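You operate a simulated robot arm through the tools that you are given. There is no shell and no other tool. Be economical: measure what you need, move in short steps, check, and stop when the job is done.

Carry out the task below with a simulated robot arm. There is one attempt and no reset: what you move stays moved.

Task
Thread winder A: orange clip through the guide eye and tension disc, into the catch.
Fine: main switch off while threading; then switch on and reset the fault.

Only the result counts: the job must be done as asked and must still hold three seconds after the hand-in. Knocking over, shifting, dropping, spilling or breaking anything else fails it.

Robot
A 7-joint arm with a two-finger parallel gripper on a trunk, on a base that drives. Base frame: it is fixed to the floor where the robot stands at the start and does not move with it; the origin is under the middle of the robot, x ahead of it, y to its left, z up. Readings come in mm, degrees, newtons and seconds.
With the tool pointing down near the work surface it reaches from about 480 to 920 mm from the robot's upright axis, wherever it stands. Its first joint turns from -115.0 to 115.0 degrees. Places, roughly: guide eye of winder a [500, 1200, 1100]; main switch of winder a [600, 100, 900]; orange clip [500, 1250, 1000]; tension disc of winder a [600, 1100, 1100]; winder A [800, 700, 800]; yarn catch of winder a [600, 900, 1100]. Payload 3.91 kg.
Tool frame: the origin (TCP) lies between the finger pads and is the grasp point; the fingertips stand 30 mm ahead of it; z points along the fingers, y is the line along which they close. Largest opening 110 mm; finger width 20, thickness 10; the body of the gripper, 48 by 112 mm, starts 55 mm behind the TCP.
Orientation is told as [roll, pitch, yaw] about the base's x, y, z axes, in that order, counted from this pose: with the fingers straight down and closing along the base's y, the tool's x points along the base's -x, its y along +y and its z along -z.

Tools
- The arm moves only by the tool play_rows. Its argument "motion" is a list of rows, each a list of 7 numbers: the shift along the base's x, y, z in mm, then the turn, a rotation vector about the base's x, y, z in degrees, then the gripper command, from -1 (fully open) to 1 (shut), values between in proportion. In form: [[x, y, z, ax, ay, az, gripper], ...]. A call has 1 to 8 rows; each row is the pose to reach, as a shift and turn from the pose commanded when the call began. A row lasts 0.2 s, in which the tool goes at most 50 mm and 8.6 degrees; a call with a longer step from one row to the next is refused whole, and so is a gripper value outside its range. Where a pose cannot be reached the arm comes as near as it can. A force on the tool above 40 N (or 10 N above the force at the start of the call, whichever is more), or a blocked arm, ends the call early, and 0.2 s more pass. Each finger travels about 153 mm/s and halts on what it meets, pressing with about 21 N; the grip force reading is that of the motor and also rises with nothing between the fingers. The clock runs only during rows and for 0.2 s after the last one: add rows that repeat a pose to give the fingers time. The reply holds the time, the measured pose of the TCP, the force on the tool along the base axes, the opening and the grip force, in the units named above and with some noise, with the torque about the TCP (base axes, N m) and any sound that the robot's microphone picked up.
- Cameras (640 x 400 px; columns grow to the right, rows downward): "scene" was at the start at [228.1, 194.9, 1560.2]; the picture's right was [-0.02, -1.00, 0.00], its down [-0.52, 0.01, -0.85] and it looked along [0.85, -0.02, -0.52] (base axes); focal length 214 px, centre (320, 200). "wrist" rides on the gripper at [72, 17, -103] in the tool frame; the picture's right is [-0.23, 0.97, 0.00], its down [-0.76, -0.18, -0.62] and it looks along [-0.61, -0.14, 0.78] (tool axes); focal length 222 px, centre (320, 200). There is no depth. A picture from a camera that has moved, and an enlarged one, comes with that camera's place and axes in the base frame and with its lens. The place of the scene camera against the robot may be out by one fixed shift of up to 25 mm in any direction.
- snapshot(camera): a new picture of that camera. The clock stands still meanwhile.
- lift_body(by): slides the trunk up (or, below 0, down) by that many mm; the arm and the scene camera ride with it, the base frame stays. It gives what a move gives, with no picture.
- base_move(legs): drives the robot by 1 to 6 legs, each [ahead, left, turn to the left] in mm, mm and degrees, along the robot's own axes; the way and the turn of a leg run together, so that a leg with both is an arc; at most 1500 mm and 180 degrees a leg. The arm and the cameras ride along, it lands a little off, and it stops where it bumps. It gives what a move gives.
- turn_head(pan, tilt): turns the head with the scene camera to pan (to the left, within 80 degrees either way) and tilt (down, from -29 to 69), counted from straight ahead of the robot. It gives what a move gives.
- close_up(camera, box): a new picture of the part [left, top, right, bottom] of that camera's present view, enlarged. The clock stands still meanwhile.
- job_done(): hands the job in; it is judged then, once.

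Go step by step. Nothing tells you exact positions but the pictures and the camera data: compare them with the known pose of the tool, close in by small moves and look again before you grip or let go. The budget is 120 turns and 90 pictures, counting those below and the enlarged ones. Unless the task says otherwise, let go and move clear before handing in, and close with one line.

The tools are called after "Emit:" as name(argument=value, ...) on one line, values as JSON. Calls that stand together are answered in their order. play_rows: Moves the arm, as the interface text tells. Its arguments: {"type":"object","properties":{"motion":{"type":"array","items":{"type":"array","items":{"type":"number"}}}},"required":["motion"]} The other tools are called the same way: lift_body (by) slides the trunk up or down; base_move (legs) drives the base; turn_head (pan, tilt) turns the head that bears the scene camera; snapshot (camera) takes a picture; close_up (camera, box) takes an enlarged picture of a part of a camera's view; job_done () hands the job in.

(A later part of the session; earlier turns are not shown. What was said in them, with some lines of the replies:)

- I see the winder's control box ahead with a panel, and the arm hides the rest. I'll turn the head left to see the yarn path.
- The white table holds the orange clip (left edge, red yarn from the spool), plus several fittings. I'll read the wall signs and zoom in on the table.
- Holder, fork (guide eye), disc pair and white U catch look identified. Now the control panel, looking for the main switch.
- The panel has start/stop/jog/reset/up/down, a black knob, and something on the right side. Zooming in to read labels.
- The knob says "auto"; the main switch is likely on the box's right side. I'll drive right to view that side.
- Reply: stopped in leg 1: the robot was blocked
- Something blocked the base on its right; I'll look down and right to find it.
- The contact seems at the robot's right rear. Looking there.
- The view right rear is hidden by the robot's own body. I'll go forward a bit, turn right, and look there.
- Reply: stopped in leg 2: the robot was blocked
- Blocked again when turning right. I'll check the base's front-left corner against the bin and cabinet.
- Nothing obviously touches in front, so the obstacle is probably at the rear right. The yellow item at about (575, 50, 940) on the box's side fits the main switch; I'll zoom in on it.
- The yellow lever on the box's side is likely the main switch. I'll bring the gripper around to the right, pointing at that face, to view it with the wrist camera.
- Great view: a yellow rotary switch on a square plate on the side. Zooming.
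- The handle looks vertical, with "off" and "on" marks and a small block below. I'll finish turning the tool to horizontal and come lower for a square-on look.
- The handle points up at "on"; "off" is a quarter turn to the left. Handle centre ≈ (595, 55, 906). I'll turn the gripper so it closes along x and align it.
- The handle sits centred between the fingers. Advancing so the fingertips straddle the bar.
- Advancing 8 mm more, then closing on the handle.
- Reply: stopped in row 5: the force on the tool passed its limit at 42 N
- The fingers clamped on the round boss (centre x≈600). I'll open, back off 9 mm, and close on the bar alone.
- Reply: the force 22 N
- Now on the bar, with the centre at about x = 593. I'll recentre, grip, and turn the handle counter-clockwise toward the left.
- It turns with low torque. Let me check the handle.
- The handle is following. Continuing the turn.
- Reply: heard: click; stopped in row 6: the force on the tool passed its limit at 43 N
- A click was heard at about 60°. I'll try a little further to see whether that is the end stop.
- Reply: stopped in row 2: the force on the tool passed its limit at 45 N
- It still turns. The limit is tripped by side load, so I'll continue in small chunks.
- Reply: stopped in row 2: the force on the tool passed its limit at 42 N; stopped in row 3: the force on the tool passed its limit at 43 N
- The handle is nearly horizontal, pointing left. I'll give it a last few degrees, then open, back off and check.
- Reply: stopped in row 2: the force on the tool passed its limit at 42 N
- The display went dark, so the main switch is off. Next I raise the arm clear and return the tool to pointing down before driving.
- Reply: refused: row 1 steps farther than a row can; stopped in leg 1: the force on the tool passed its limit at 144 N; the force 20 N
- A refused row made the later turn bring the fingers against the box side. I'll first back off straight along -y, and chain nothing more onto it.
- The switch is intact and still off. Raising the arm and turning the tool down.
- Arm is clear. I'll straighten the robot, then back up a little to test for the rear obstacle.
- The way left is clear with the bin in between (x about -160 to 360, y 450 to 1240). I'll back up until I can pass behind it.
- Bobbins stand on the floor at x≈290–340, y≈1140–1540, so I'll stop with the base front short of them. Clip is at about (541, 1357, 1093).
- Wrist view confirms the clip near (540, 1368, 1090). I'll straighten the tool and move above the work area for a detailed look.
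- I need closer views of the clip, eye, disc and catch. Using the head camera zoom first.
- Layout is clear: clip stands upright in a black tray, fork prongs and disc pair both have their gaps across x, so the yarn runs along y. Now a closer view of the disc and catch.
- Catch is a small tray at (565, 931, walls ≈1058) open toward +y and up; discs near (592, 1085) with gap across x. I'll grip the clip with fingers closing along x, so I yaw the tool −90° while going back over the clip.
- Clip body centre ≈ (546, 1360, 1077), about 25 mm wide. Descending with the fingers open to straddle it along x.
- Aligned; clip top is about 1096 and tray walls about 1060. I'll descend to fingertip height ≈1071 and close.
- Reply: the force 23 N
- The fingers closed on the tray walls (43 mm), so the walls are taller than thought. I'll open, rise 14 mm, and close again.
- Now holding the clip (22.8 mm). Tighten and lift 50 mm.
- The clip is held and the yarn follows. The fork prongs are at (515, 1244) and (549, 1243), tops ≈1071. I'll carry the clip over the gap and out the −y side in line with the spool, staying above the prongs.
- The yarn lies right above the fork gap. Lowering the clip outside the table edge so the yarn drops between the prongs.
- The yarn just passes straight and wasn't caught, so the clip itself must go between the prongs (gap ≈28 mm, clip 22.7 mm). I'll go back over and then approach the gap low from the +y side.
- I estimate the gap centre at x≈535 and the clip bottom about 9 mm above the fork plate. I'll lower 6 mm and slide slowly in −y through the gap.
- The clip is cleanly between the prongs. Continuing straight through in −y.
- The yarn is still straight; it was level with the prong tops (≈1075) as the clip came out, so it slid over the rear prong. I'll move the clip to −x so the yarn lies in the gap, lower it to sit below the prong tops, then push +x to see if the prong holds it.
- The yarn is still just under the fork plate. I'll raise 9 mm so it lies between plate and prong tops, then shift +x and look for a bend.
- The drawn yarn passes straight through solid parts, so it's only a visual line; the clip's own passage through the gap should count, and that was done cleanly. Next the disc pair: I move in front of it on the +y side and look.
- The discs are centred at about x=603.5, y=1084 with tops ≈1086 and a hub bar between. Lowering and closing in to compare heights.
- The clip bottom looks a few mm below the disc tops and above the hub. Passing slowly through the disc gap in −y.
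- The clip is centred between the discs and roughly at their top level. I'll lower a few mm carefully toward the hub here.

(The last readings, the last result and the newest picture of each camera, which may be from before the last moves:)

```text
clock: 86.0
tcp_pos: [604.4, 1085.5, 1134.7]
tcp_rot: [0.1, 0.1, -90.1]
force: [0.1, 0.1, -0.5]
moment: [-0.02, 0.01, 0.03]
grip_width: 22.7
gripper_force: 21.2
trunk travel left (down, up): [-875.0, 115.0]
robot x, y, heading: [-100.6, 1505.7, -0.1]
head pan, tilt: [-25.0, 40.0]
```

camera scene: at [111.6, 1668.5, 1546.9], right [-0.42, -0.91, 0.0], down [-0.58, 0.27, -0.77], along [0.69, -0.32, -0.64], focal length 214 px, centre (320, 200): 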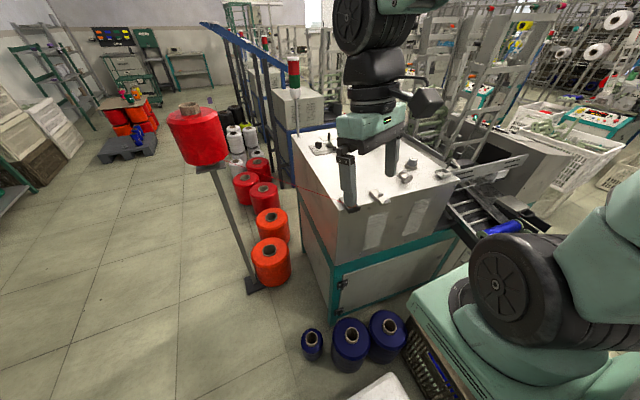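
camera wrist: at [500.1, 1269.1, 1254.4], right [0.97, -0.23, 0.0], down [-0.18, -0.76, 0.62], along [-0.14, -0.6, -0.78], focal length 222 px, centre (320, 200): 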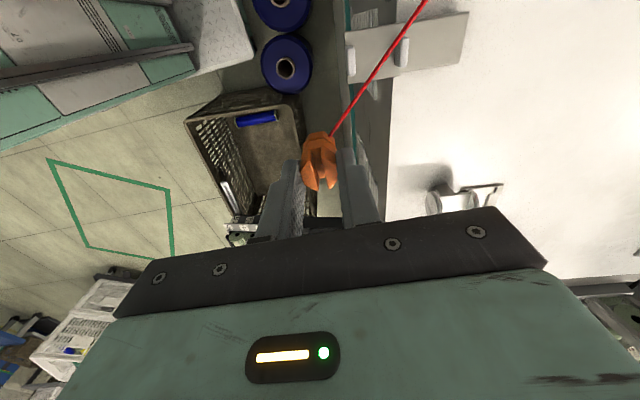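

Emit:
play_rows(motion=[[0, 0, -1.5, 0, 0, 0, 1], [0, 0, -3, 0, 0, 0, 1], [0, 0, -4.5, 0, 0, 0, 1]])

Emit:
close_up(camera="scene", box=[385, 145, 445, 190])

```text
clock: 86.8
tcp_pos: [603.3, 1086.5, 1131.1]
tcp_rot: [0.0, 0.1, -90.1]
force: [0.2, -0.6, -0.1]
moment: [-0.01, -0.01, 0.02]
grip_width: 22.6
gripper_force: 21.2
trunk travel left (down, up): [-875.0, 115.0]
robot x, y, heading: [-104.4, 1505.2, 0.2]
head pan, tilt: [-25.0, 40.0]
```

```text
8.89 times, centred on (415, 168) of scene
camera zoom: at [111.6, 1668.4, 1546.9], right [-0.42, -0.91, 0.0], down [-0.58, 0.27, -0.77], along [0.69, -0.32, -0.64], focal length 1906 px, centre (-524, 489)
```

zoom: 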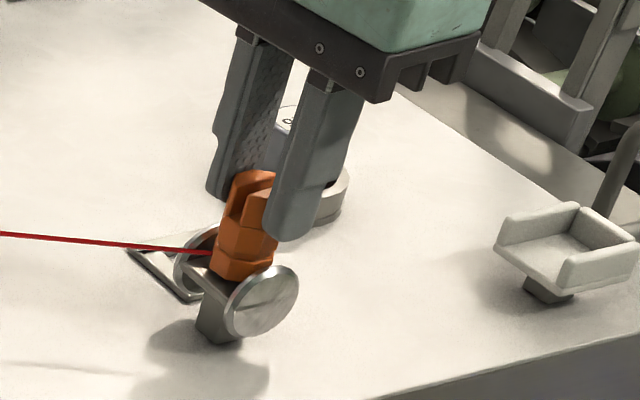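

The clip sits down between the discs without contact. For a clean pass at this height I'll go back to the +y side and then through to −y.

Emit:
play_rows(motion=[[0, 20, 0, 0, 0, 0, 1], [0, 40, 0, 0, 0, 0, 1], [0, 40, 0, 0, 0, 0, 1], [0, 25, 0, 0, 0, 0, 1], [0, 10, 0, 0, 0, 0, 1], [0, -5, 0, 0, 0, 0, 1], [0, -22, 0, 0, 0, 0, 1], [0, -45, 0, 0, 0, 0, 1]])

Emit:
close_up(camera="scene", box=[310, 110, 470, 220])

```text
clock: 88.6
tcp_pos: [601.8, 1040.9, 1130.1]
tcp_rot: [0.1, 0.1, -90.2]
force: [0.3, 0.5, 0.1]
moment: [-0.02, -0.02, 0.0]
grip_width: 22.8
gripper_force: 20.5
trunk travel left (down, up): [-875.0, 115.0]
robot x, y, heading: [-107.2, 1506.7, 0.2]
head pan, tilt: [-25.0, 40.0]
```

```text
3.64 times, centred on (390, 165) of scene
camera zoom: at [111.6, 1668.8, 1546.9], right [-0.42, -0.91, 0.0], down [-0.58, 0.27, -0.77], along [0.69, -0.32, -0.64], focal length 780 px, centre (66, 327)
```

zoom: 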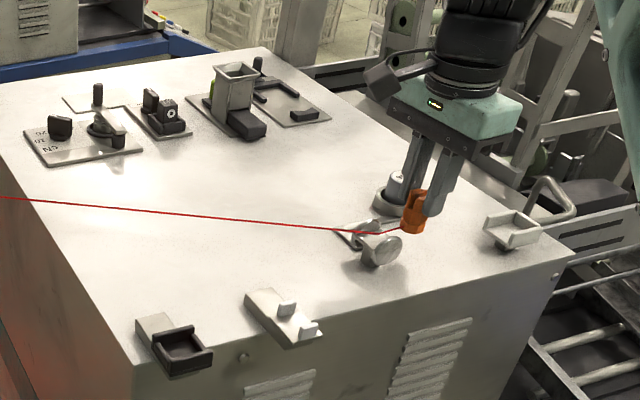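

Now the yarn visibly bends at the disc, so passing is registered — but not at the fork eye, where I was evidently too high. I'll back out through the disc the same way to undo it and redo the eye lower.

Emit:
play_rows(motion=[[1, 20, 0.5, 0, 0, 0, 1], [1, 38, 0.5, 0, 0, 0, 1], [1, 54, 0.5, 0, 0, 0, 1], [1, 70, 0.5, 0, 0, 0, 1], [1, 90, 0.5, 0, 0, 0, 1], [-9, 105, 20, 0, 0, 0, 1]])

Emit:
close_up(camera="scene", box=[310, 110, 470, 220])

```text
clock: 90.0
tcp_pos: [594.4, 1143.9, 1148.2]
tcp_rot: [0.1, 0.1, -90.3]
force: [0.6, -1.4, -0.7]
moment: [0.0, 0.01, 0.01]
grip_width: 22.4
gripper_force: 21.2
trunk travel left (down, up): [-875.0, 115.0]
robot x, y, heading: [-101.7, 1508.1, -0.2]
head pan, tilt: [-25.0, 40.0]
```

```text
3.64 times, centred on (390, 165) of scene
camera zoom: at [112.0, 1668.1, 1546.9], right [-0.42, -0.91, 0.0], down [-0.58, 0.27, -0.77], along [0.69, -0.32, -0.64], focal length 780 px, centre (66, 327)
```

zoom: 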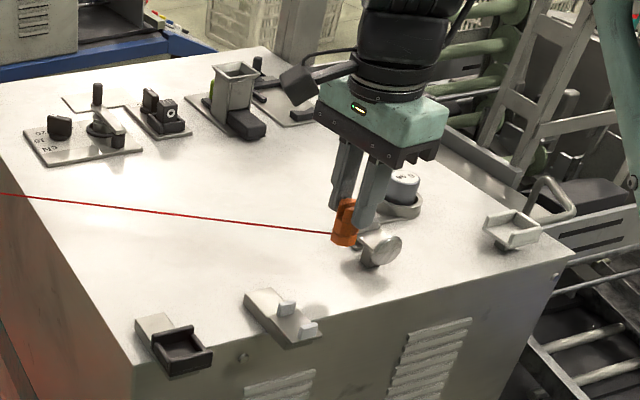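

Undone. Now over to the +y side of the fork again, into the gap at the earlier height, then feel downward for the plate.

Emit:
play_rows(motion=[[-25, 38, 15, 0, 0, 0, 1], [-50, 76, 15, 0, 0, 0, 1], [-60, 114, 15, 0, 0, 0, 1], [-60, 150, 10, 0, 0, 0, 1], [-60, 150, -15, 0, 0, 0, 1], [-60, 150, -29, 0, 0, 0, 1], [-60, 128, -29, 0, 0, 0, 1], [-60, 101, -29, 0, 0, 0, 1]])

Emit:
play_rows(motion=[[0, 0, -2, 0, 0, 0, 1], [0, 0, -3.5, 0, 0, 0, 1], [0, 0, -5, 0, 0, 0, 1]])

```text
clock: 91.8
tcp_pos: [535.0, 1247.0, 1121.7]
tcp_rot: [0.1, 0.1, -90.1]
force: [0.1, -0.6, 0.2]
moment: [-0.08, 0.01, -0.02]
grip_width: 22.8
gripper_force: 21.4
trunk travel left (down, up): [-875.0, 115.0]
robot x, y, heading: [-105.0, 1507.0, 0.2]
head pan, tilt: [-25.0, 40.0]
```

```text
clock: 92.6
tcp_pos: [534.7, 1246.9, 1116.7]
tcp_rot: [0.1, 0.1, -90.2]
force: [0.9, -0.5, 1.9]
moment: [-0.05, -0.06, 0.03]
grip_width: 22.9
gripper_force: 21.2
trunk travel left (down, up): [-875.0, 115.0]
robot x, y, heading: [-107.2, 1507.7, 0.1]
head pan, tilt: [-25.0, 40.0]
```

Emit:
play_rows(motion=[[0, 0, -2, 0, 0, 0, 1], [0, 0, -4, 0, 0, 0, 1], [0, 0, -6, 0, 0, 0, 1]])

Emit:
close_up(camera="scene", box=[345, 150, 405, 195])

```text
clock: 93.4
tcp_pos: [533.9, 1247.3, 1110.7]
tcp_rot: [0.3, 0.1, -90.1]
force: [-0.1, -1.2, 16.2]
moment: [0.0, 0.08, -0.01]
grip_width: 22.5
gripper_force: 20.5
trunk travel left (down, up): [-875.0, 115.0]
robot x, y, heading: [-101.8, 1505.4, 0.2]
head pan, tilt: [-25.0, 40.0]
```

```text
8.89 times, centred on (375, 172) of scene
camera zoom: at [110.8, 1668.7, 1547.1], right [-0.42, -0.91, 0.0], down [-0.58, 0.27, -0.77], along [0.69, -0.32, -0.64], focal length 1906 px, centre (-169, 444)
```

zoom: 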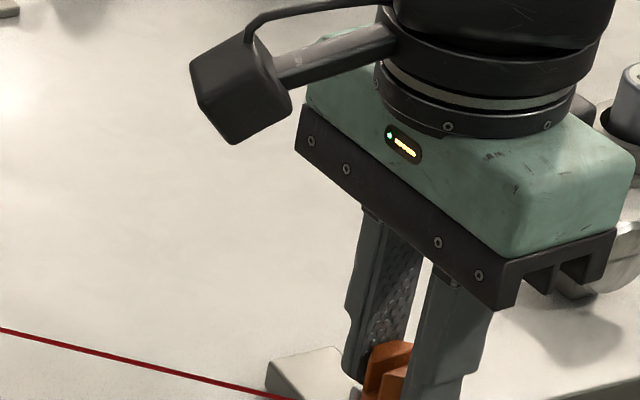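

Contact at ≈1111. I'll raise 3 mm, back to the +y side, and pass through at that height.

Emit:
play_rows(motion=[[0, 0, 3, 0, 0, 0, 1], [0, 20, 3, 0, 0, 0, 1], [0, 45, 3, 0, 0, 0, 1], [0, 45, 2.5, 0, 0, 0, 1], [0, 25, 2.5, 0, 0, 0, 1], [0, 5, 2.5, 0, 0, 0, 1], [0, -15, 2.5, 0, 0, 0, 1], [0, -35, 2.5, 0, 0, 0, 1]])

Emit:
close_up(camera="scene", box=[330, 150, 410, 210])

```text
clock: 95.2
tcp_pos: [533.5, 1212.2, 1112.7]
tcp_rot: [0.1, 0.1, -90.2]
force: [-0.6, -0.1, -0.4]
moment: [-0.01, 0.01, 0.01]
grip_width: 22.7
gripper_force: 21.1
trunk travel left (down, up): [-875.0, 115.0]
robot x, y, heading: [-100.4, 1507.5, -0.1]
head pan, tilt: [-25.0, 40.0]
```

```text
6.67 times, centred on (370, 180) of scene
camera zoom: at [111.6, 1668.7, 1546.9], right [-0.42, -0.91, 0.0], down [-0.58, 0.27, -0.77], along [0.69, -0.32, -0.64], focal length 1430 px, centre (-13, 333)
```

zoom: 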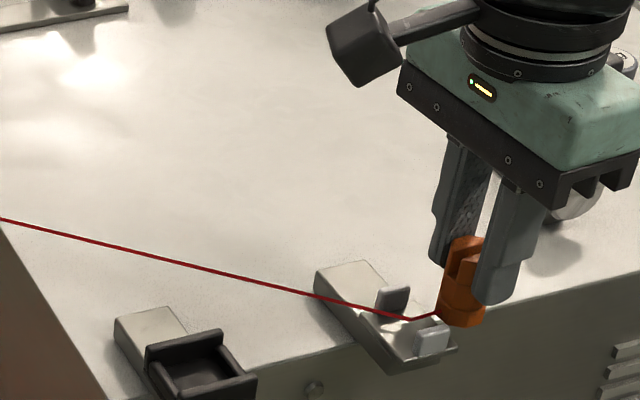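

Threaded: the yarn now bends in the eye. On to the disc, through at the height that worked.

Emit:
play_rows(motion=[[12, -20, 17, 0, 0, 0, 1], [35, -45, 17, 0, 0, 0, 1], [58, -70, 17, 0, 0, 0, 1], [69, -85, 17, 0, 0, 0, 1], [69, -105, 17, 0, 0, 0, 1], [69, -125, 17, 0, 0, 0, 1], [69, -145, 17, 0, 0, 0, 1], [69, -170, 17, 0, 0, 0, 1]])

Emit:
close_up(camera="scene", box=[330, 130, 450, 215])

```text
clock: 97.0
tcp_pos: [603.9, 1041.8, 1130.8]
tcp_rot: [0.1, 0.0, -90.1]
force: [-0.2, 0.1, 0.3]
moment: [-0.04, -0.02, 0.0]
grip_width: 22.6
gripper_force: 21.0
trunk travel left (down, up): [-875.0, 115.0]
robot x, y, heading: [-104.3, 1506.6, 0.1]
head pan, tilt: [-25.0, 40.0]
```

```text
4.71 times, centred on (390, 172) of scene
camera zoom: at [111.6, 1668.8, 1546.9], right [-0.42, -0.91, 0.0], down [-0.58, 0.27, -0.77], along [0.69, -0.32, -0.64], focal length 1009 px, centre (-9, 329)
```

zoom: 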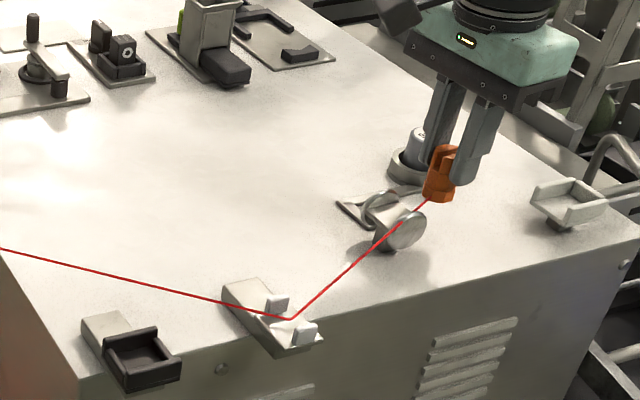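

Eye is holding the yarn. Moving on toward the catch, stopping just before and above it; the yarn's bend at the disc will show there.

Emit:
play_rows(motion=[[-8, -25, 10, 0, 0, 0, 1], [-20, -55, 20, 0, 0, 0, 1], [-38, -85, 25, 0, 0, 0, 1], [-38, -85, 25, 0, 0, 0, 1]])

Emit:
close_up(camera="wrist", box=[220, 20, 420, 220])

Emit:
close_up(camera="scene", box=[370, 120, 470, 195])

```text
clock: 98.0
tcp_pos: [564.5, 956.7, 1155.9]
tcp_rot: [0.1, 0.1, -90.3]
force: [-0.5, -1.1, -0.7]
moment: [0.0, 0.0, 0.02]
grip_width: 22.5
gripper_force: 20.7
trunk travel left (down, up): [-875.0, 115.0]
robot x, y, heading: [-104.6, 1509.5, -0.0]
head pan, tilt: [-25.0, 40.0]
```

```text
2.00 times, centred on (320, 120) of wrist
camera zoom: at [579.4, 1029.8, 1259.9], right [0.97, -0.23, 0.0], down [-0.18, -0.76, 0.62], along [-0.14, -0.6, -0.78], focal length 444 px, centre (320, 360)
```

zoom: 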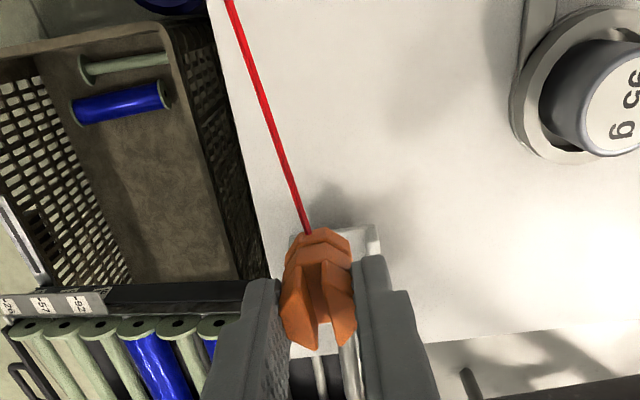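

```text
5.33 times, centred on (420, 158) of scene
camera zoom: at [111.6, 1668.3, 1547.0], right [-0.42, -0.91, 0.0], down [-0.58, 0.27, -0.77], along [0.69, -0.32, -0.64], focal length 1144 px, centre (-213, 427)
```

zoom: 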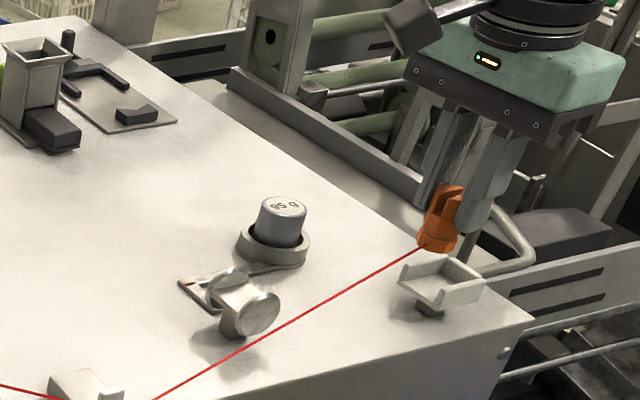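

The eye holds but the disc did not register this time (yarn passes in front of it). I'll go back over the top to its +y side and pass again, slower and 4 mm lower.

Emit:
play_rows(motion=[[15, 40, 6, 0, 0, 0, 1], [30, 80, 6, 0, 0, 0, 1], [40, 125, 6, 0, 0, 0, 1], [40.5, 170, 6, 0, 0, 0, 1], [40.5, 172, -12, 0, 0, 0, 1], [40.5, 172, -29, 0, 0, 0, 1], [40.5, 155, -29, 0, 0, 0, 1]])

Emit:
play_rows(motion=[[0, -9, 0, 0, 0, 0, 1], [0, -18, 0, 0, 0, 0, 1], [0, -27, 0, 0, 0, 0, 1], [0, -36, 0, 0, 0, 0, 1], [0, -45, 0, 0, 0, 0, 1], [0, -54, 0, 0, 0, 0, 1], [0, -62, 0, 0, 0, 0, 1]])

Emit:
close_up(camera="scene", box=[370, 135, 450, 195])

```text
clock: 99.6
tcp_pos: [605.6, 1112.9, 1126.1]
tcp_rot: [0.1, 0.2, -90.1]
force: [-0.2, 0.6, 0.1]
moment: [-0.04, -0.01, 0.02]
grip_width: 22.8
gripper_force: 21.0
trunk travel left (down, up): [-875.0, 115.0]
robot x, y, heading: [-101.0, 1506.8, 0.1]
head pan, tilt: [-25.0, 40.0]
```

```text
clock: 101.2
tcp_pos: [606.5, 1048.4, 1125.2]
tcp_rot: [0.1, 0.0, -90.2]
force: [-0.8, 0.5, 0.8]
moment: [-0.01, -0.01, -0.02]
grip_width: 22.7
gripper_force: 21.2
trunk travel left (down, up): [-875.0, 115.0]
robot x, y, heading: [-103.0, 1508.2, 0.1]
head pan, tilt: [-25.0, 40.0]
```

```text
6.67 times, centred on (410, 165) of scene
camera zoom: at [111.6, 1668.5, 1546.9], right [-0.42, -0.91, 0.0], down [-0.58, 0.27, -0.77], along [0.69, -0.32, -0.64], focal length 1430 px, centre (-280, 433)
```

zoom: 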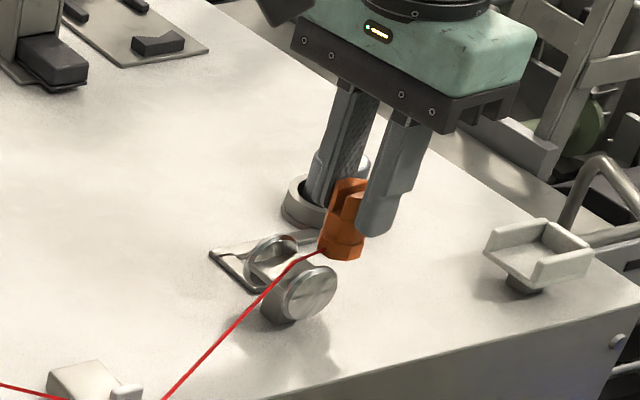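

The yarn now kinks at the disc too. Next, to the catch: move above its centre (566, 932) and look before lowering.

Emit:
play_rows(motion=[[-5, -20, 8, 0, 0, 0, 1], [-18, -50, 20, 0, 0, 0, 1], [-30, -85, 25, 0, 0, 0, 1], [-40, -116, 25, 0, 0, 0, 1], [-40, -116, 10, 0, 0, 0, 1]])

Emit:
close_up(camera="scene", box=[390, 130, 460, 185])

Emit:
close_up(camera="wrist", box=[250, 60, 390, 180])

```text
clock: 102.4
tcp_pos: [564.8, 932.9, 1136.8]
tcp_rot: [0.2, 0.0, -90.2]
force: [0.2, 0.3, 0.4]
moment: [-0.01, -0.02, 0.0]
grip_width: 22.6
gripper_force: 21.2
trunk travel left (down, up): [-875.0, 115.0]
robot x, y, heading: [-103.8, 1510.6, 0.0]
head pan, tilt: [-25.0, 40.0]
```

```text
7.27 times, centred on (425, 158) of scene
camera zoom: at [111.5, 1668.4, 1547.0], right [-0.42, -0.91, 0.0], down [-0.58, 0.27, -0.77], along [0.69, -0.32, -0.64], focal length 1560 px, centre (-444, 509)
```

zoom: 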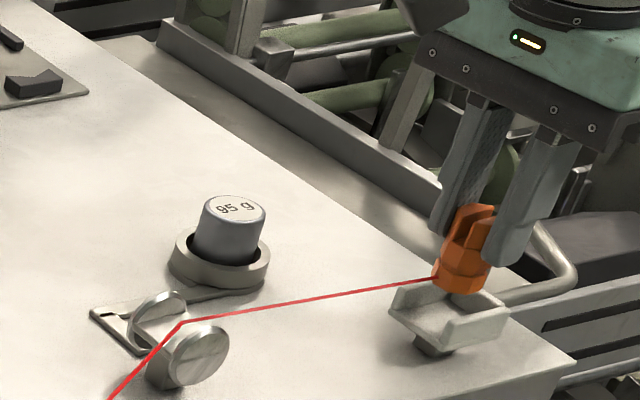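

```text
3.33 times, centred on (320, 120) of wrist
camera zoom: at [580.8, 1006.5, 1240.0], right [0.97, -0.23, 0.0], down [-0.18, -0.76, 0.62], along [-0.14, -0.6, -0.78], focal length 740 px, centre (320, 467)
```

zoom: 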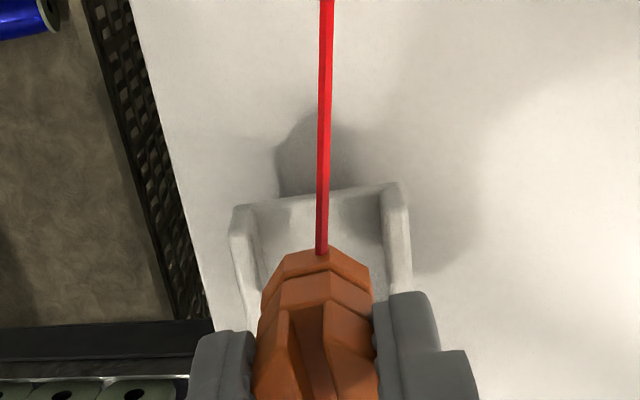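

Yarn runs eye → disc → clip, and the clip is over the catch. I'll centre (+1.5, −2) and lower, feeling for the floor.

Emit:
play_rows(motion=[[1.5, -2, -7, 0, 0, 0, 1], [1.5, -2, -14, 0, 0, 0, 1], [1.5, -2, -20, 0, 0, 0, 1]])

Emit:
play_rows(motion=[[0, 0, -2, 0, 0, 0, 1], [0, 0, -4, 0, 0, 0, 1], [0, 0, -5, 0, 0, 0, 1]])

```text
clock: 103.2
tcp_pos: [567.5, 932.4, 1116.7]
tcp_rot: [0.1, 0.1, -90.3]
force: [0.1, -0.3, -0.5]
moment: [-0.01, 0.0, 0.03]
grip_width: 22.6
gripper_force: 21.1
trunk travel left (down, up): [-875.0, 115.0]
robot x, y, heading: [-102.8, 1509.9, -0.2]
head pan, tilt: [-25.0, 40.0]
```

```text
clock: 104.0
tcp_pos: [568.1, 932.2, 1111.3]
tcp_rot: [0.1, 0.2, -90.2]
force: [-0.2, 0.8, 1.9]
moment: [0.05, -0.02, 0.01]
grip_width: 22.6
gripper_force: 20.7
trunk travel left (down, up): [-875.0, 115.0]
robot x, y, heading: [-103.1, 1505.6, -0.0]
head pan, tilt: [-25.0, 40.0]
```

Emit:
play_rows(motion=[[-1, -1, -2, 0, 0, 0, 1], [-1, -1, -4, 0, 0, 0, 1], [-1, -1, -5, 0, 0, 0, 1]])

Emit:
close_up(camera="scene", box=[390, 130, 460, 185])

```text
clock: 104.8
tcp_pos: [567.2, 931.2, 1108.0]
tcp_rot: [0.2, 0.0, -90.2]
force: [2.0, 1.7, 16.3]
moment: [0.05, -0.09, 0.0]
grip_width: 22.8
gripper_force: 20.6
trunk travel left (down, up): [-875.0, 115.0]
robot x, y, heading: [-105.6, 1509.7, 0.1]
head pan, tilt: [-25.0, 40.0]
```

```text
7.27 times, centred on (425, 158) of scene
camera zoom: at [111.1, 1669.1, 1547.1], right [-0.42, -0.91, 0.0], down [-0.58, 0.27, -0.77], along [0.69, -0.32, -0.64], focal length 1560 px, centre (-444, 509)
```

zoom: 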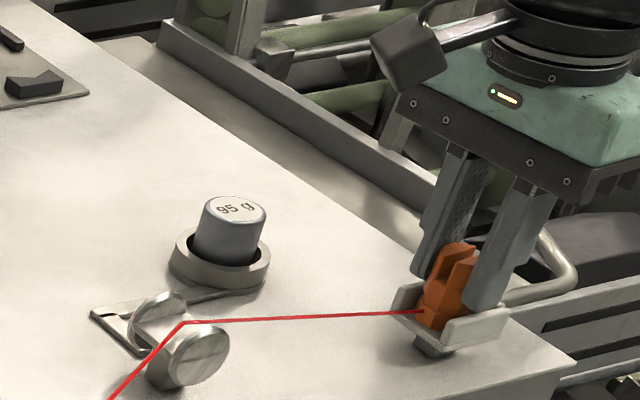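

The clip is seated on the catch floor. Relieving pressure, opening a little, and lifting straight up.

Emit:
play_rows(motion=[[0, 0, 1, 0, 0, 0, 1], [0, 0, 1, 0, 0, 0, 0.5], [0, 0, 1, 0, 0, 0, 0.2], [0, 0, 1, 0, 0, 0, 0.1], [0, 0, 15, 0, 0, 0, 0.1], [0, 0, 40, 0, 0, 0, 0.1], [0, 0, 80, 0, 0, 0, 0.1], [0, 0, 120, 0, 0, 0, 0.1]])

Emit:
close_up(camera="scene", box=[320, 120, 460, 220])

```text
clock: 106.6
tcp_pos: [565.7, 931.3, 1226.0]
tcp_rot: [0.1, 0.1, -90.2]
force: [-0.5, 1.1, 0.0]
moment: [-0.03, -0.01, -0.02]
grip_width: 49.4
gripper_force: 0.1
trunk travel left (down, up): [-875.0, 115.0]
robot x, y, heading: [-101.0, 1509.4, 0.3]
head pan, tilt: [-25.0, 40.0]
```

```text
4.00 times, centred on (390, 170) of scene
camera zoom: at [111.8, 1668.2, 1546.9], right [-0.42, -0.91, 0.0], down [-0.58, 0.27, -0.77], along [0.69, -0.32, -0.64], focal length 858 px, centre (40, 320)
```

zoom: 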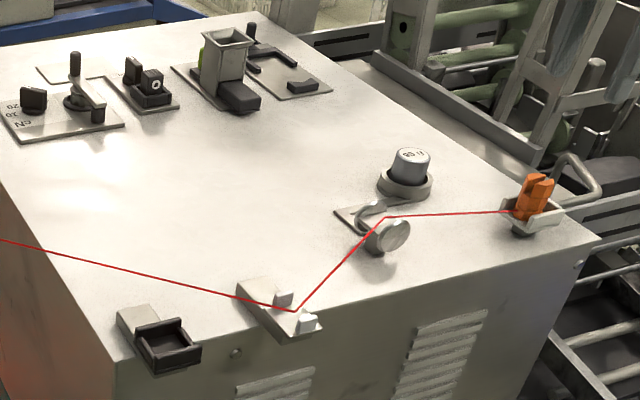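

Threading is complete: yarn goes eye → disc → catch and the clip is seated. Now I retract the arm high, then drive back the same way to the switch (3 pictures left, so I'll rely on measured positions).

Emit:
play_rows(motion=[[0, 0, 48, 0, 0, 0, 0.1], [0, 0, 96, 0, 0, 8, 0.1], [-15, 40, 105, 0, 0, 16, -0.2], [-30, 85, 105, 0, 0, 24, -0.2], [-48, 130, 105, 0, 0, 32, -0.2], [-66, 175, 105, 0, 0, 40, -0.2], [-84, 220, 105, 0, 0, 48, -0.2], [-102, 265, 105, 0, 0, 56, -0.2]])

Emit:
play_rows(motion=[[-18, 45, 0, 0, 0, 8, -0.2], [-36, 90, 0, 0, 0, 16, -0.2], [-54, 135, 0, 0, 0, 24, -0.2], [-70, 178, 0, 0, 0, 32, -0.2], [-82, 200, 0, 0, 0, 34, -0.2]])

```text
clock: 108.4
tcp_pos: [462.8, 1192.8, 1334.0]
tcp_rot: [0.1, 0.2, -34.1]
force: [-0.2, -0.8, -0.8]
moment: [0.02, 0.03, 0.0]
grip_width: 66.1
gripper_force: 0.1
trunk travel left (down, up): [-875.0, 115.0]
robot x, y, heading: [-102.1, 1503.2, -0.1]
head pan, tilt: [-25.0, 40.0]
```

```text
clock: 109.6
tcp_pos: [383.3, 1393.9, 1332.0]
tcp_rot: [0.1, 0.1, -0.1]
force: [-0.7, 0.0, -0.6]
moment: [0.01, 0.0, -0.02]
grip_width: 66.0
gripper_force: 0.0
trunk travel left (down, up): [-875.0, 115.0]
robot x, y, heading: [-102.7, 1506.1, 0.0]
head pan, tilt: [-25.0, 40.0]
```

Emit:
base_move(legs=[[-470, 0, 0], [0, -700, 0], [0, -720, 0]])

```text
clock: 119.3
tcp_pos: [-69.9, -32.4, 1331.4]
tcp_rot: [0.1, 0.0, -0.8]
force: [-0.6, 0.2, -0.5]
moment: [0.0, 0.0, 0.0]
grip_width: 66.0
gripper_force: 0.1
trunk travel left (down, up): [-875.0, 115.0]
robot x, y, heading: [-555.8, 88.2, -0.4]
head pan, tilt: [-25.0, 40.0]
```

Emit:
base_move(legs=[[400, -33, 0], [160, -35, 0]])

```text
clock: 122.8
tcp_pos: [480.1, -103.5, 1331.1]
tcp_rot: [0.1, 0.1, -0.7]
force: [-0.5, -0.5, 0.1]
moment: [-0.02, 0.0, 0.03]
grip_width: 65.9
gripper_force: 0.1
trunk travel left (down, up): [-875.0, 115.0]
robot x, y, heading: [-2.1, 14.8, -0.3]
head pan, tilt: [-25.0, 40.0]
```

Back near the switch. Bringing the tool round to point +y, clear of the box, then down to the switch height.

Emit:
play_rows(motion=[[25, -35, 0, 0, 0, 0.7, -0.2], [50, -70, 0, 8, 0, 0.7, -0.2], [75, -105, 0, 16, 0, 0.7, -0.2], [95, -115, 0, 24, 0, 0.7, -0.2], [115, -115, -20, 32, 0, 0.7, -0.2], [115, -115, -60, 40, 0, 0.7, -0.2], [115, -115, -100, 48, 0, 0.7, -0.2], [115, -115, -140, 56, 0, 0.7, -0.2]])

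Emit:
play_rows(motion=[[0, 0, -45, 8, 0, 0, -0.2], [0, 0, -90, 16, 0, 0, -0.2], [0, 0, -135, 24, 0, 0, -0.2], [0, 0, -180, 32, 0, 0, -0.2], [0, 0, -225, 34, 0, 0, -0.2], [0, 0, -270, 34, 0, 0, -0.2], [0, 0, -284, 34, 0, 0, -0.2]])

```text
clock: 124.6
tcp_pos: [594.5, -216.9, 1192.6]
tcp_rot: [56.2, 0.1, 0.3]
force: [-0.2, -0.4, 0.5]
moment: [-0.02, -0.01, -0.01]
grip_width: 65.8
gripper_force: 0.2
trunk travel left (down, up): [-875.0, 115.0]
robot x, y, heading: [-3.9, 13.9, -0.3]
head pan, tilt: [-25.0, 40.0]
```

```text
clock: 126.2
tcp_pos: [595.3, -218.0, 905.3]
tcp_rot: [90.1, -0.1, 0.4]
force: [0.3, -0.5, 0.9]
moment: [0.01, -0.01, -0.03]
grip_width: 66.0
gripper_force: 0.1
trunk travel left (down, up): [-875.0, 115.0]
robot x, y, heading: [-4.8, 14.4, -0.5]
head pan, tilt: [-25.0, 40.0]
```

Emit:
play_rows(motion=[[0, 45, 0, 0, 0, 0, -0.2], [0, 90, 0, 0, 0, 0, -0.2], [0, 135, 0, 0, 0, 0, -0.2], [0, 170, 0, 0, 0, 0, -0.2]])

Emit:
close_up(camera="wrist", box=[200, 60, 440, 240])

```text
clock: 127.2
tcp_pos: [594.4, -46.9, 907.5]
tcp_rot: [90.0, 0.0, 0.3]
force: [-0.2, -0.3, -0.1]
moment: [0.0, -0.01, 0.0]
grip_width: 65.9
gripper_force: 0.0
trunk travel left (down, up): [-875.0, 115.0]
robot x, y, heading: [-4.6, 15.2, -0.4]
head pan, tilt: [-25.0, 40.0]
```

```text
2.22 times, centred on (320, 150) of wrist
camera zoom: at [520.7, -149.1, 924.3], right [0.23, 0.0, 0.97], down [0.77, -0.62, -0.18], along [0.6, 0.79, -0.14], focal length 494 px, centre (320, 311)
```

zoom: 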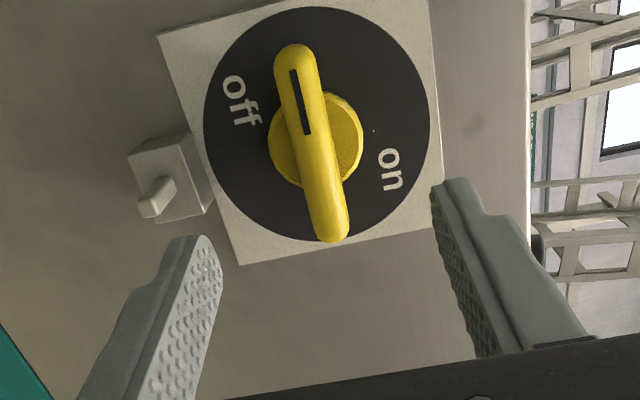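

Handle well placed between the fingers. Advance and close on it.

Emit:
play_rows(motion=[[-1, 35, -1, 0, 0, 0, -0.2], [-1, 60, -1, 0, 0, 0, -0.1], [-1, 69, -1, 0, 0, 0, 0.2], [-1, 69, -1, 0, 0, 0, 0.5], [-1, 69, -1, 0, 0, 0, 0.7], [-1, 69, -1, 0, 0, 0, 0.85], [-1, 69, -1, 0, 0, 0, 0.85]])

```text
clock: 128.8
tcp_pos: [595.4, 21.9, 905.6]
tcp_rot: [90.1, 0.1, 0.3]
force: [0.0, 1.2, -0.1]
moment: [-0.07, 0.08, -0.21]
grip_width: 15.9
gripper_force: 45.3
trunk travel left (down, up): [-875.0, 115.0]
robot x, y, heading: [-3.8, 17.5, 0.2]
head pan, tilt: [-25.0, 40.0]
```

Gripped cleanly at 16 mm. Turning clockwise toward "on".

Emit:
play_rows(motion=[[0, 0, 0, 0, 6, 0, 1], [0, 0, 0, 0, 12, 0, 1], [0, 0, 0, 0, 18, 0, 1], [0, 0, 0, 0, 24, 0, 1], [0, 0, 0, 0, 30, 0, 1], [0, 0, 0, 0, 36, 0, 1], [0, 0, 0, 0, 42, 0, 1], [0, 0, 0, 0, 48, 0, 1]])

```text
clock: 130.6
tcp_pos: [593.3, 20.0, 904.6]
tcp_rot: [90.3, 48.2, 0.4]
force: [-7.2, 3.8, -30.7]
moment: [0.38, -0.13, 0.57]
grip_width: 16.6
gripper_force: 45.0
trunk travel left (down, up): [-875.0, 115.0]
robot x, y, heading: [-4.1, 17.2, -0.5]
head pan, tilt: [-25.0, 40.0]
```

Emit:
play_rows(motion=[[-1, 0, -2, 0, 3, 0, 1], [-1, 0, -2.5, 0, 8, 0, 1], [-1, 0, -3, 0, 14, 0, 1], [-1, 0, -3, 0, 20, 0, 1], [-1, 0, -3, 0, 26, 0, 1], [-1, 0, -3, 0, 32, 0, 1]])

```text
clock: 132.0
tcp_pos: [594.1, 21.8, 904.5]
tcp_rot: [93.4, 80.1, 3.3]
force: [-7.3, -3.8, 1.5]
moment: [1.34, -0.03, -0.06]
grip_width: 16.7
gripper_force: 45.1
trunk travel left (down, up): [-875.0, 115.0]
robot x, y, heading: [-5.8, 16.6, -0.2]
head pan, tilt: [-25.0, 40.0]
heard: click
```

Click heard at about 80°. Completing to 90° plus a touch.

Emit:
play_rows(motion=[[0, 0, 0, 0, 5, 0, 1], [0, 0, 0, 0, 10, 0, 1], [0, 0, 0, 0, 12, 0, 1]])

Emit:
play_rows(motion=[[0, 0, 0, 0, 0, 0, -0.1], [0, 0, 0, 0, 0, 0, -0.2], [0, -40, 0, 0, 0, 0, -0.2], [0, -85, 0, 0, 0, 0, -0.2], [0, -130, 0, 0, 0, 0, -0.2], [0, -175, 0, 0, 0, 0, -0.2], [0, -220, 0, 0, 0, 0, -0.2]])

```text
clock: 132.8
tcp_pos: [593.2, 21.7, 906.2]
tcp_rot: [-102.9, 88.0, 167.1]
force: [-5.0, -1.1, 5.7]
moment: [0.62, -1.13, -0.33]
grip_width: 17.3
gripper_force: 45.3
trunk travel left (down, up): [-875.0, 115.0]
robot x, y, heading: [-6.6, 14.1, -0.3]
head pan, tilt: [-25.0, 40.0]
```

```text
clock: 134.4
tcp_pos: [594.7, -199.3, 902.8]
tcp_rot: [-101.5, 88.1, 168.4]
force: [0.9, 0.9, 0.9]
moment: [0.01, -0.02, -0.01]
grip_width: 66.1
gripper_force: 0.0
trunk travel left (down, up): [-875.0, 115.0]
robot x, y, heading: [-4.7, 13.4, -0.4]
head pan, tilt: [-25.0, 40.0]
```

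Handle at "on" end stop and released. Raising the arm and unwinding the wrist in stages.

Emit:
play_rows(motion=[[0, 0, 40, 0, -8.5, 0, -0.2], [0, 0, 85, 0, -17, 0, 0], [0, 0, 130, 0, -25.5, 0, 0.3], [0, 0, 175, 0, -34, 0, 0.6], [0, 0, 220, 0, -42.5, 0, 1], [0, 0, 265, 0, -51, 0, 1], [0, 0, 310, 0, -59.5, 0, 1], [0, 0, 355, 0, -68, 0, 1]])

Emit:
play_rows(motion=[[0, 0, 20, 0, -8, 0, 1], [0, 0, 40, 0, -16, 0, 1], [0, 0, 60, 0, -24, 0, 1]])

```text
clock: 136.2
tcp_pos: [595.1, -201.1, 1259.6]
tcp_rot: [90.3, 24.0, 0.6]
force: [0.4, 0.0, -0.2]
moment: [0.02, -0.01, 0.03]
grip_width: 0.0
gripper_force: 21.2
trunk travel left (down, up): [-875.0, 115.0]
robot x, y, heading: [-5.3, 15.9, -0.2]
head pan, tilt: [-25.0, 40.0]
```

```text
clock: 137.0
tcp_pos: [593.2, -200.7, 1319.0]
tcp_rot: [90.1, -0.2, 0.5]
force: [0.6, 0.0, 0.2]
moment: [0.02, -0.03, 0.0]
grip_width: 0.2
gripper_force: 21.2
trunk travel left (down, up): [-875.0, 115.0]
robot x, y, heading: [-6.3, 11.1, -0.1]
head pan, tilt: [-25.0, 40.0]
```

Emit:
play_rows(motion=[[20, 10, 0, -8.5, 0, 0, 1], [40, 40, 0, -17, 0, 0, 1], [60, 78, 0, -25.5, 0, 0, 1], [80, 118, 0, -34, 0, 0, 1], [100, 158, 0, -42.5, 0, 0, 1], [120, 198, 0, -51, 0, 0, 1], [140, 238, 0, -59.5, 0, 0, 1], [160, 278, 0, -68, 0, 0, 1]])

Emit:
play_rows(motion=[[15, 25, 0, -8, 0, 0, 1], [30, 50, 0, -16, 0, 0, 1], [45, 65, -30, -22, 0, 0, 1], [47, 65, -69, -22, 0, 0, 1]])

Emit:
close_up(camera="wrist", box=[200, 20, 440, 220])

```text
clock: 138.8
tcp_pos: [752.2, 80.7, 1318.8]
tcp_rot: [22.0, 0.3, 0.0]
force: [-0.4, -0.5, 0.2]
moment: [0.05, 0.0, 0.0]
grip_width: 0.0
gripper_force: 21.1
trunk travel left (down, up): [-875.0, 115.0]
robot x, y, heading: [-4.6, 12.5, -0.5]
head pan, tilt: [-25.0, 40.0]
```

```text
clock: 139.8
tcp_pos: [799.7, 146.2, 1248.6]
tcp_rot: [0.0, 0.4, 0.0]
force: [-0.7, -0.4, 0.0]
moment: [-0.06, 0.0, 0.01]
grip_width: 0.0
gripper_force: 21.2
trunk travel left (down, up): [-875.0, 115.0]
robot x, y, heading: [-3.6, 12.5, -0.5]
head pan, tilt: [-25.0, 40.0]
```

```text
2.00 times, centred on (320, 120) of wrist
camera zoom: at [725.7, 163.5, 1353.0], right [0.23, 0.97, 0.0], down [0.77, -0.18, 0.62], along [0.6, -0.14, -0.79], focal length 444 px, centre (320, 360)
```

zoom: 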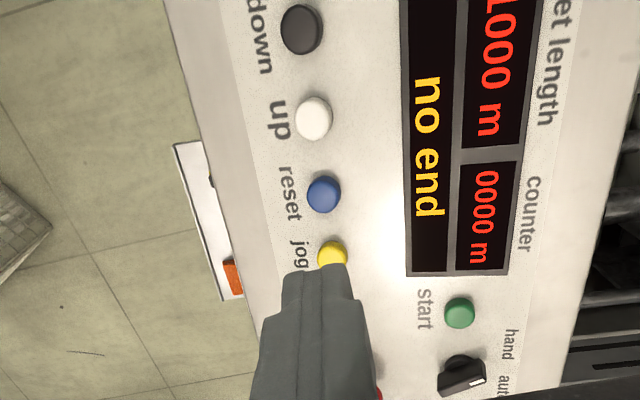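

Power is on and "no end" shows. Reset button is at about (823, 143.5, 1034). Moving above it and descending to just short.

Emit:
play_rows(motion=[[12, -1, -30, 0, 0, 0, 1], [23.5, -2.5, -70, 0, 0, 0, 1], [23.5, -2.5, -115, 0, 0, 0, 1], [23.5, -2.5, -150, 0, 0, 0, 1], [23.5, -2.5, -168, 0, 0, 0, 1]])

Emit:
play_rows(motion=[[0, 0, -3, 0, 0, 0, 1], [0, 0, -6, 0, 0, 0, 1], [0, 0, -9, 0, 0, 0, 1], [0, 0, -12, 0, 0, 0, 1], [0, 0, -15, 0, 0, 0, 1]])

```text
clock: 141.0
tcp_pos: [824.3, 141.2, 1081.4]
tcp_rot: [0.1, 0.3, 0.0]
force: [-0.1, -0.6, -0.1]
moment: [-0.01, 0.02, 0.01]
grip_width: 0.2
gripper_force: 20.6
trunk travel left (down, up): [-875.0, 115.0]
robot x, y, heading: [-5.3, 9.9, -0.2]
head pan, tilt: [-25.0, 40.0]
```

```text
clock: 142.2
tcp_pos: [824.9, 142.3, 1066.4]
tcp_rot: [0.1, 0.4, -0.1]
force: [0.8, 0.4, 0.1]
moment: [0.05, -0.03, -0.04]
grip_width: 0.0
gripper_force: 21.1
trunk travel left (down, up): [-875.0, 115.0]
robot x, y, heading: [-5.9, 10.9, -0.2]
head pan, tilt: [-25.0, 40.0]
```

No contact yet; continuing slowly.

Emit:
play_rows(motion=[[0, 0, -3, 0, 0, 0, 1], [0, 0, -6, 0, 0, 0, 1], [0, 0, -9, 0, 0, 0, 1], [0, 0, -12, 0, 0, 0, 1]])

```text
clock: 143.2
tcp_pos: [825.6, 142.9, 1060.2]
tcp_rot: [0.2, 0.1, 0.1]
force: [-7.9, 0.4, 39.0]
moment: [0.2, 0.05, 0.04]
grip_width: 0.1
gripper_force: 20.5
trunk travel left (down, up): [-875.0, 115.0]
robot x, y, heading: [-6.3, 18.0, -0.3]
head pan, tilt: [-25.0, 40.0]
heard: click
```

Click heard on the button. Lifting off and checking the display.

Emit:
play_rows(motion=[[0, 0, 15, 0, 0, 0, 1], [0, 0, 50, 0, 0, 0, 1], [0, 0, 95, 0, 0, 0, 1], [0, 0, 140, 0, 0, 0, 1], [-20, 0, 185, 0, 0, 0, 1], [-40, 0, 215, 0, 0, 0, 1]])

Emit:
close_up(camera="wrist", box=[200, 20, 440, 220])

```text
clock: 144.6
tcp_pos: [782.6, 144.1, 1268.6]
tcp_rot: [0.1, 0.5, 0.0]
force: [0.0, 0.0, -0.9]
moment: [0.02, 0.08, -0.01]
grip_width: 0.1
gripper_force: 20.7
trunk travel left (down, up): [-875.0, 115.0]
robot x, y, heading: [-2.5, 13.9, -0.6]
head pan, tilt: [-25.0, 40.0]
```

```text
2.00 times, centred on (320, 120) of wrist
camera zoom: at [709.5, 161.0, 1373.1], right [0.23, 0.97, 0.0], down [0.77, -0.18, 0.62], along [0.6, -0.14, -0.79], focal length 444 px, centre (320, 360)
```

zoom: 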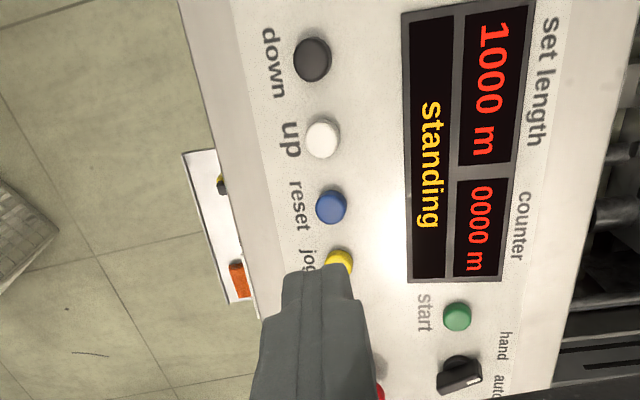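

The fault has cleared: the display now reads "standing". The clip is in the catch, the main switch is on and the arm is clear, so I'm handing in.

Emit:
job_done()

```text
The job is handed in.
```

Winder A is threaded: the orange clip went through the guide eye and tension disc into the catch with the main switch off. I then switched it back on and reset the fault, and the display now reads "standing". While I was repositioning, the gripper bumped the side of the control box once (144 N). The switch looked undamaged and stayed off. The base was also blocked twice early on by something I never identified, and I saw no sign that anything moved.
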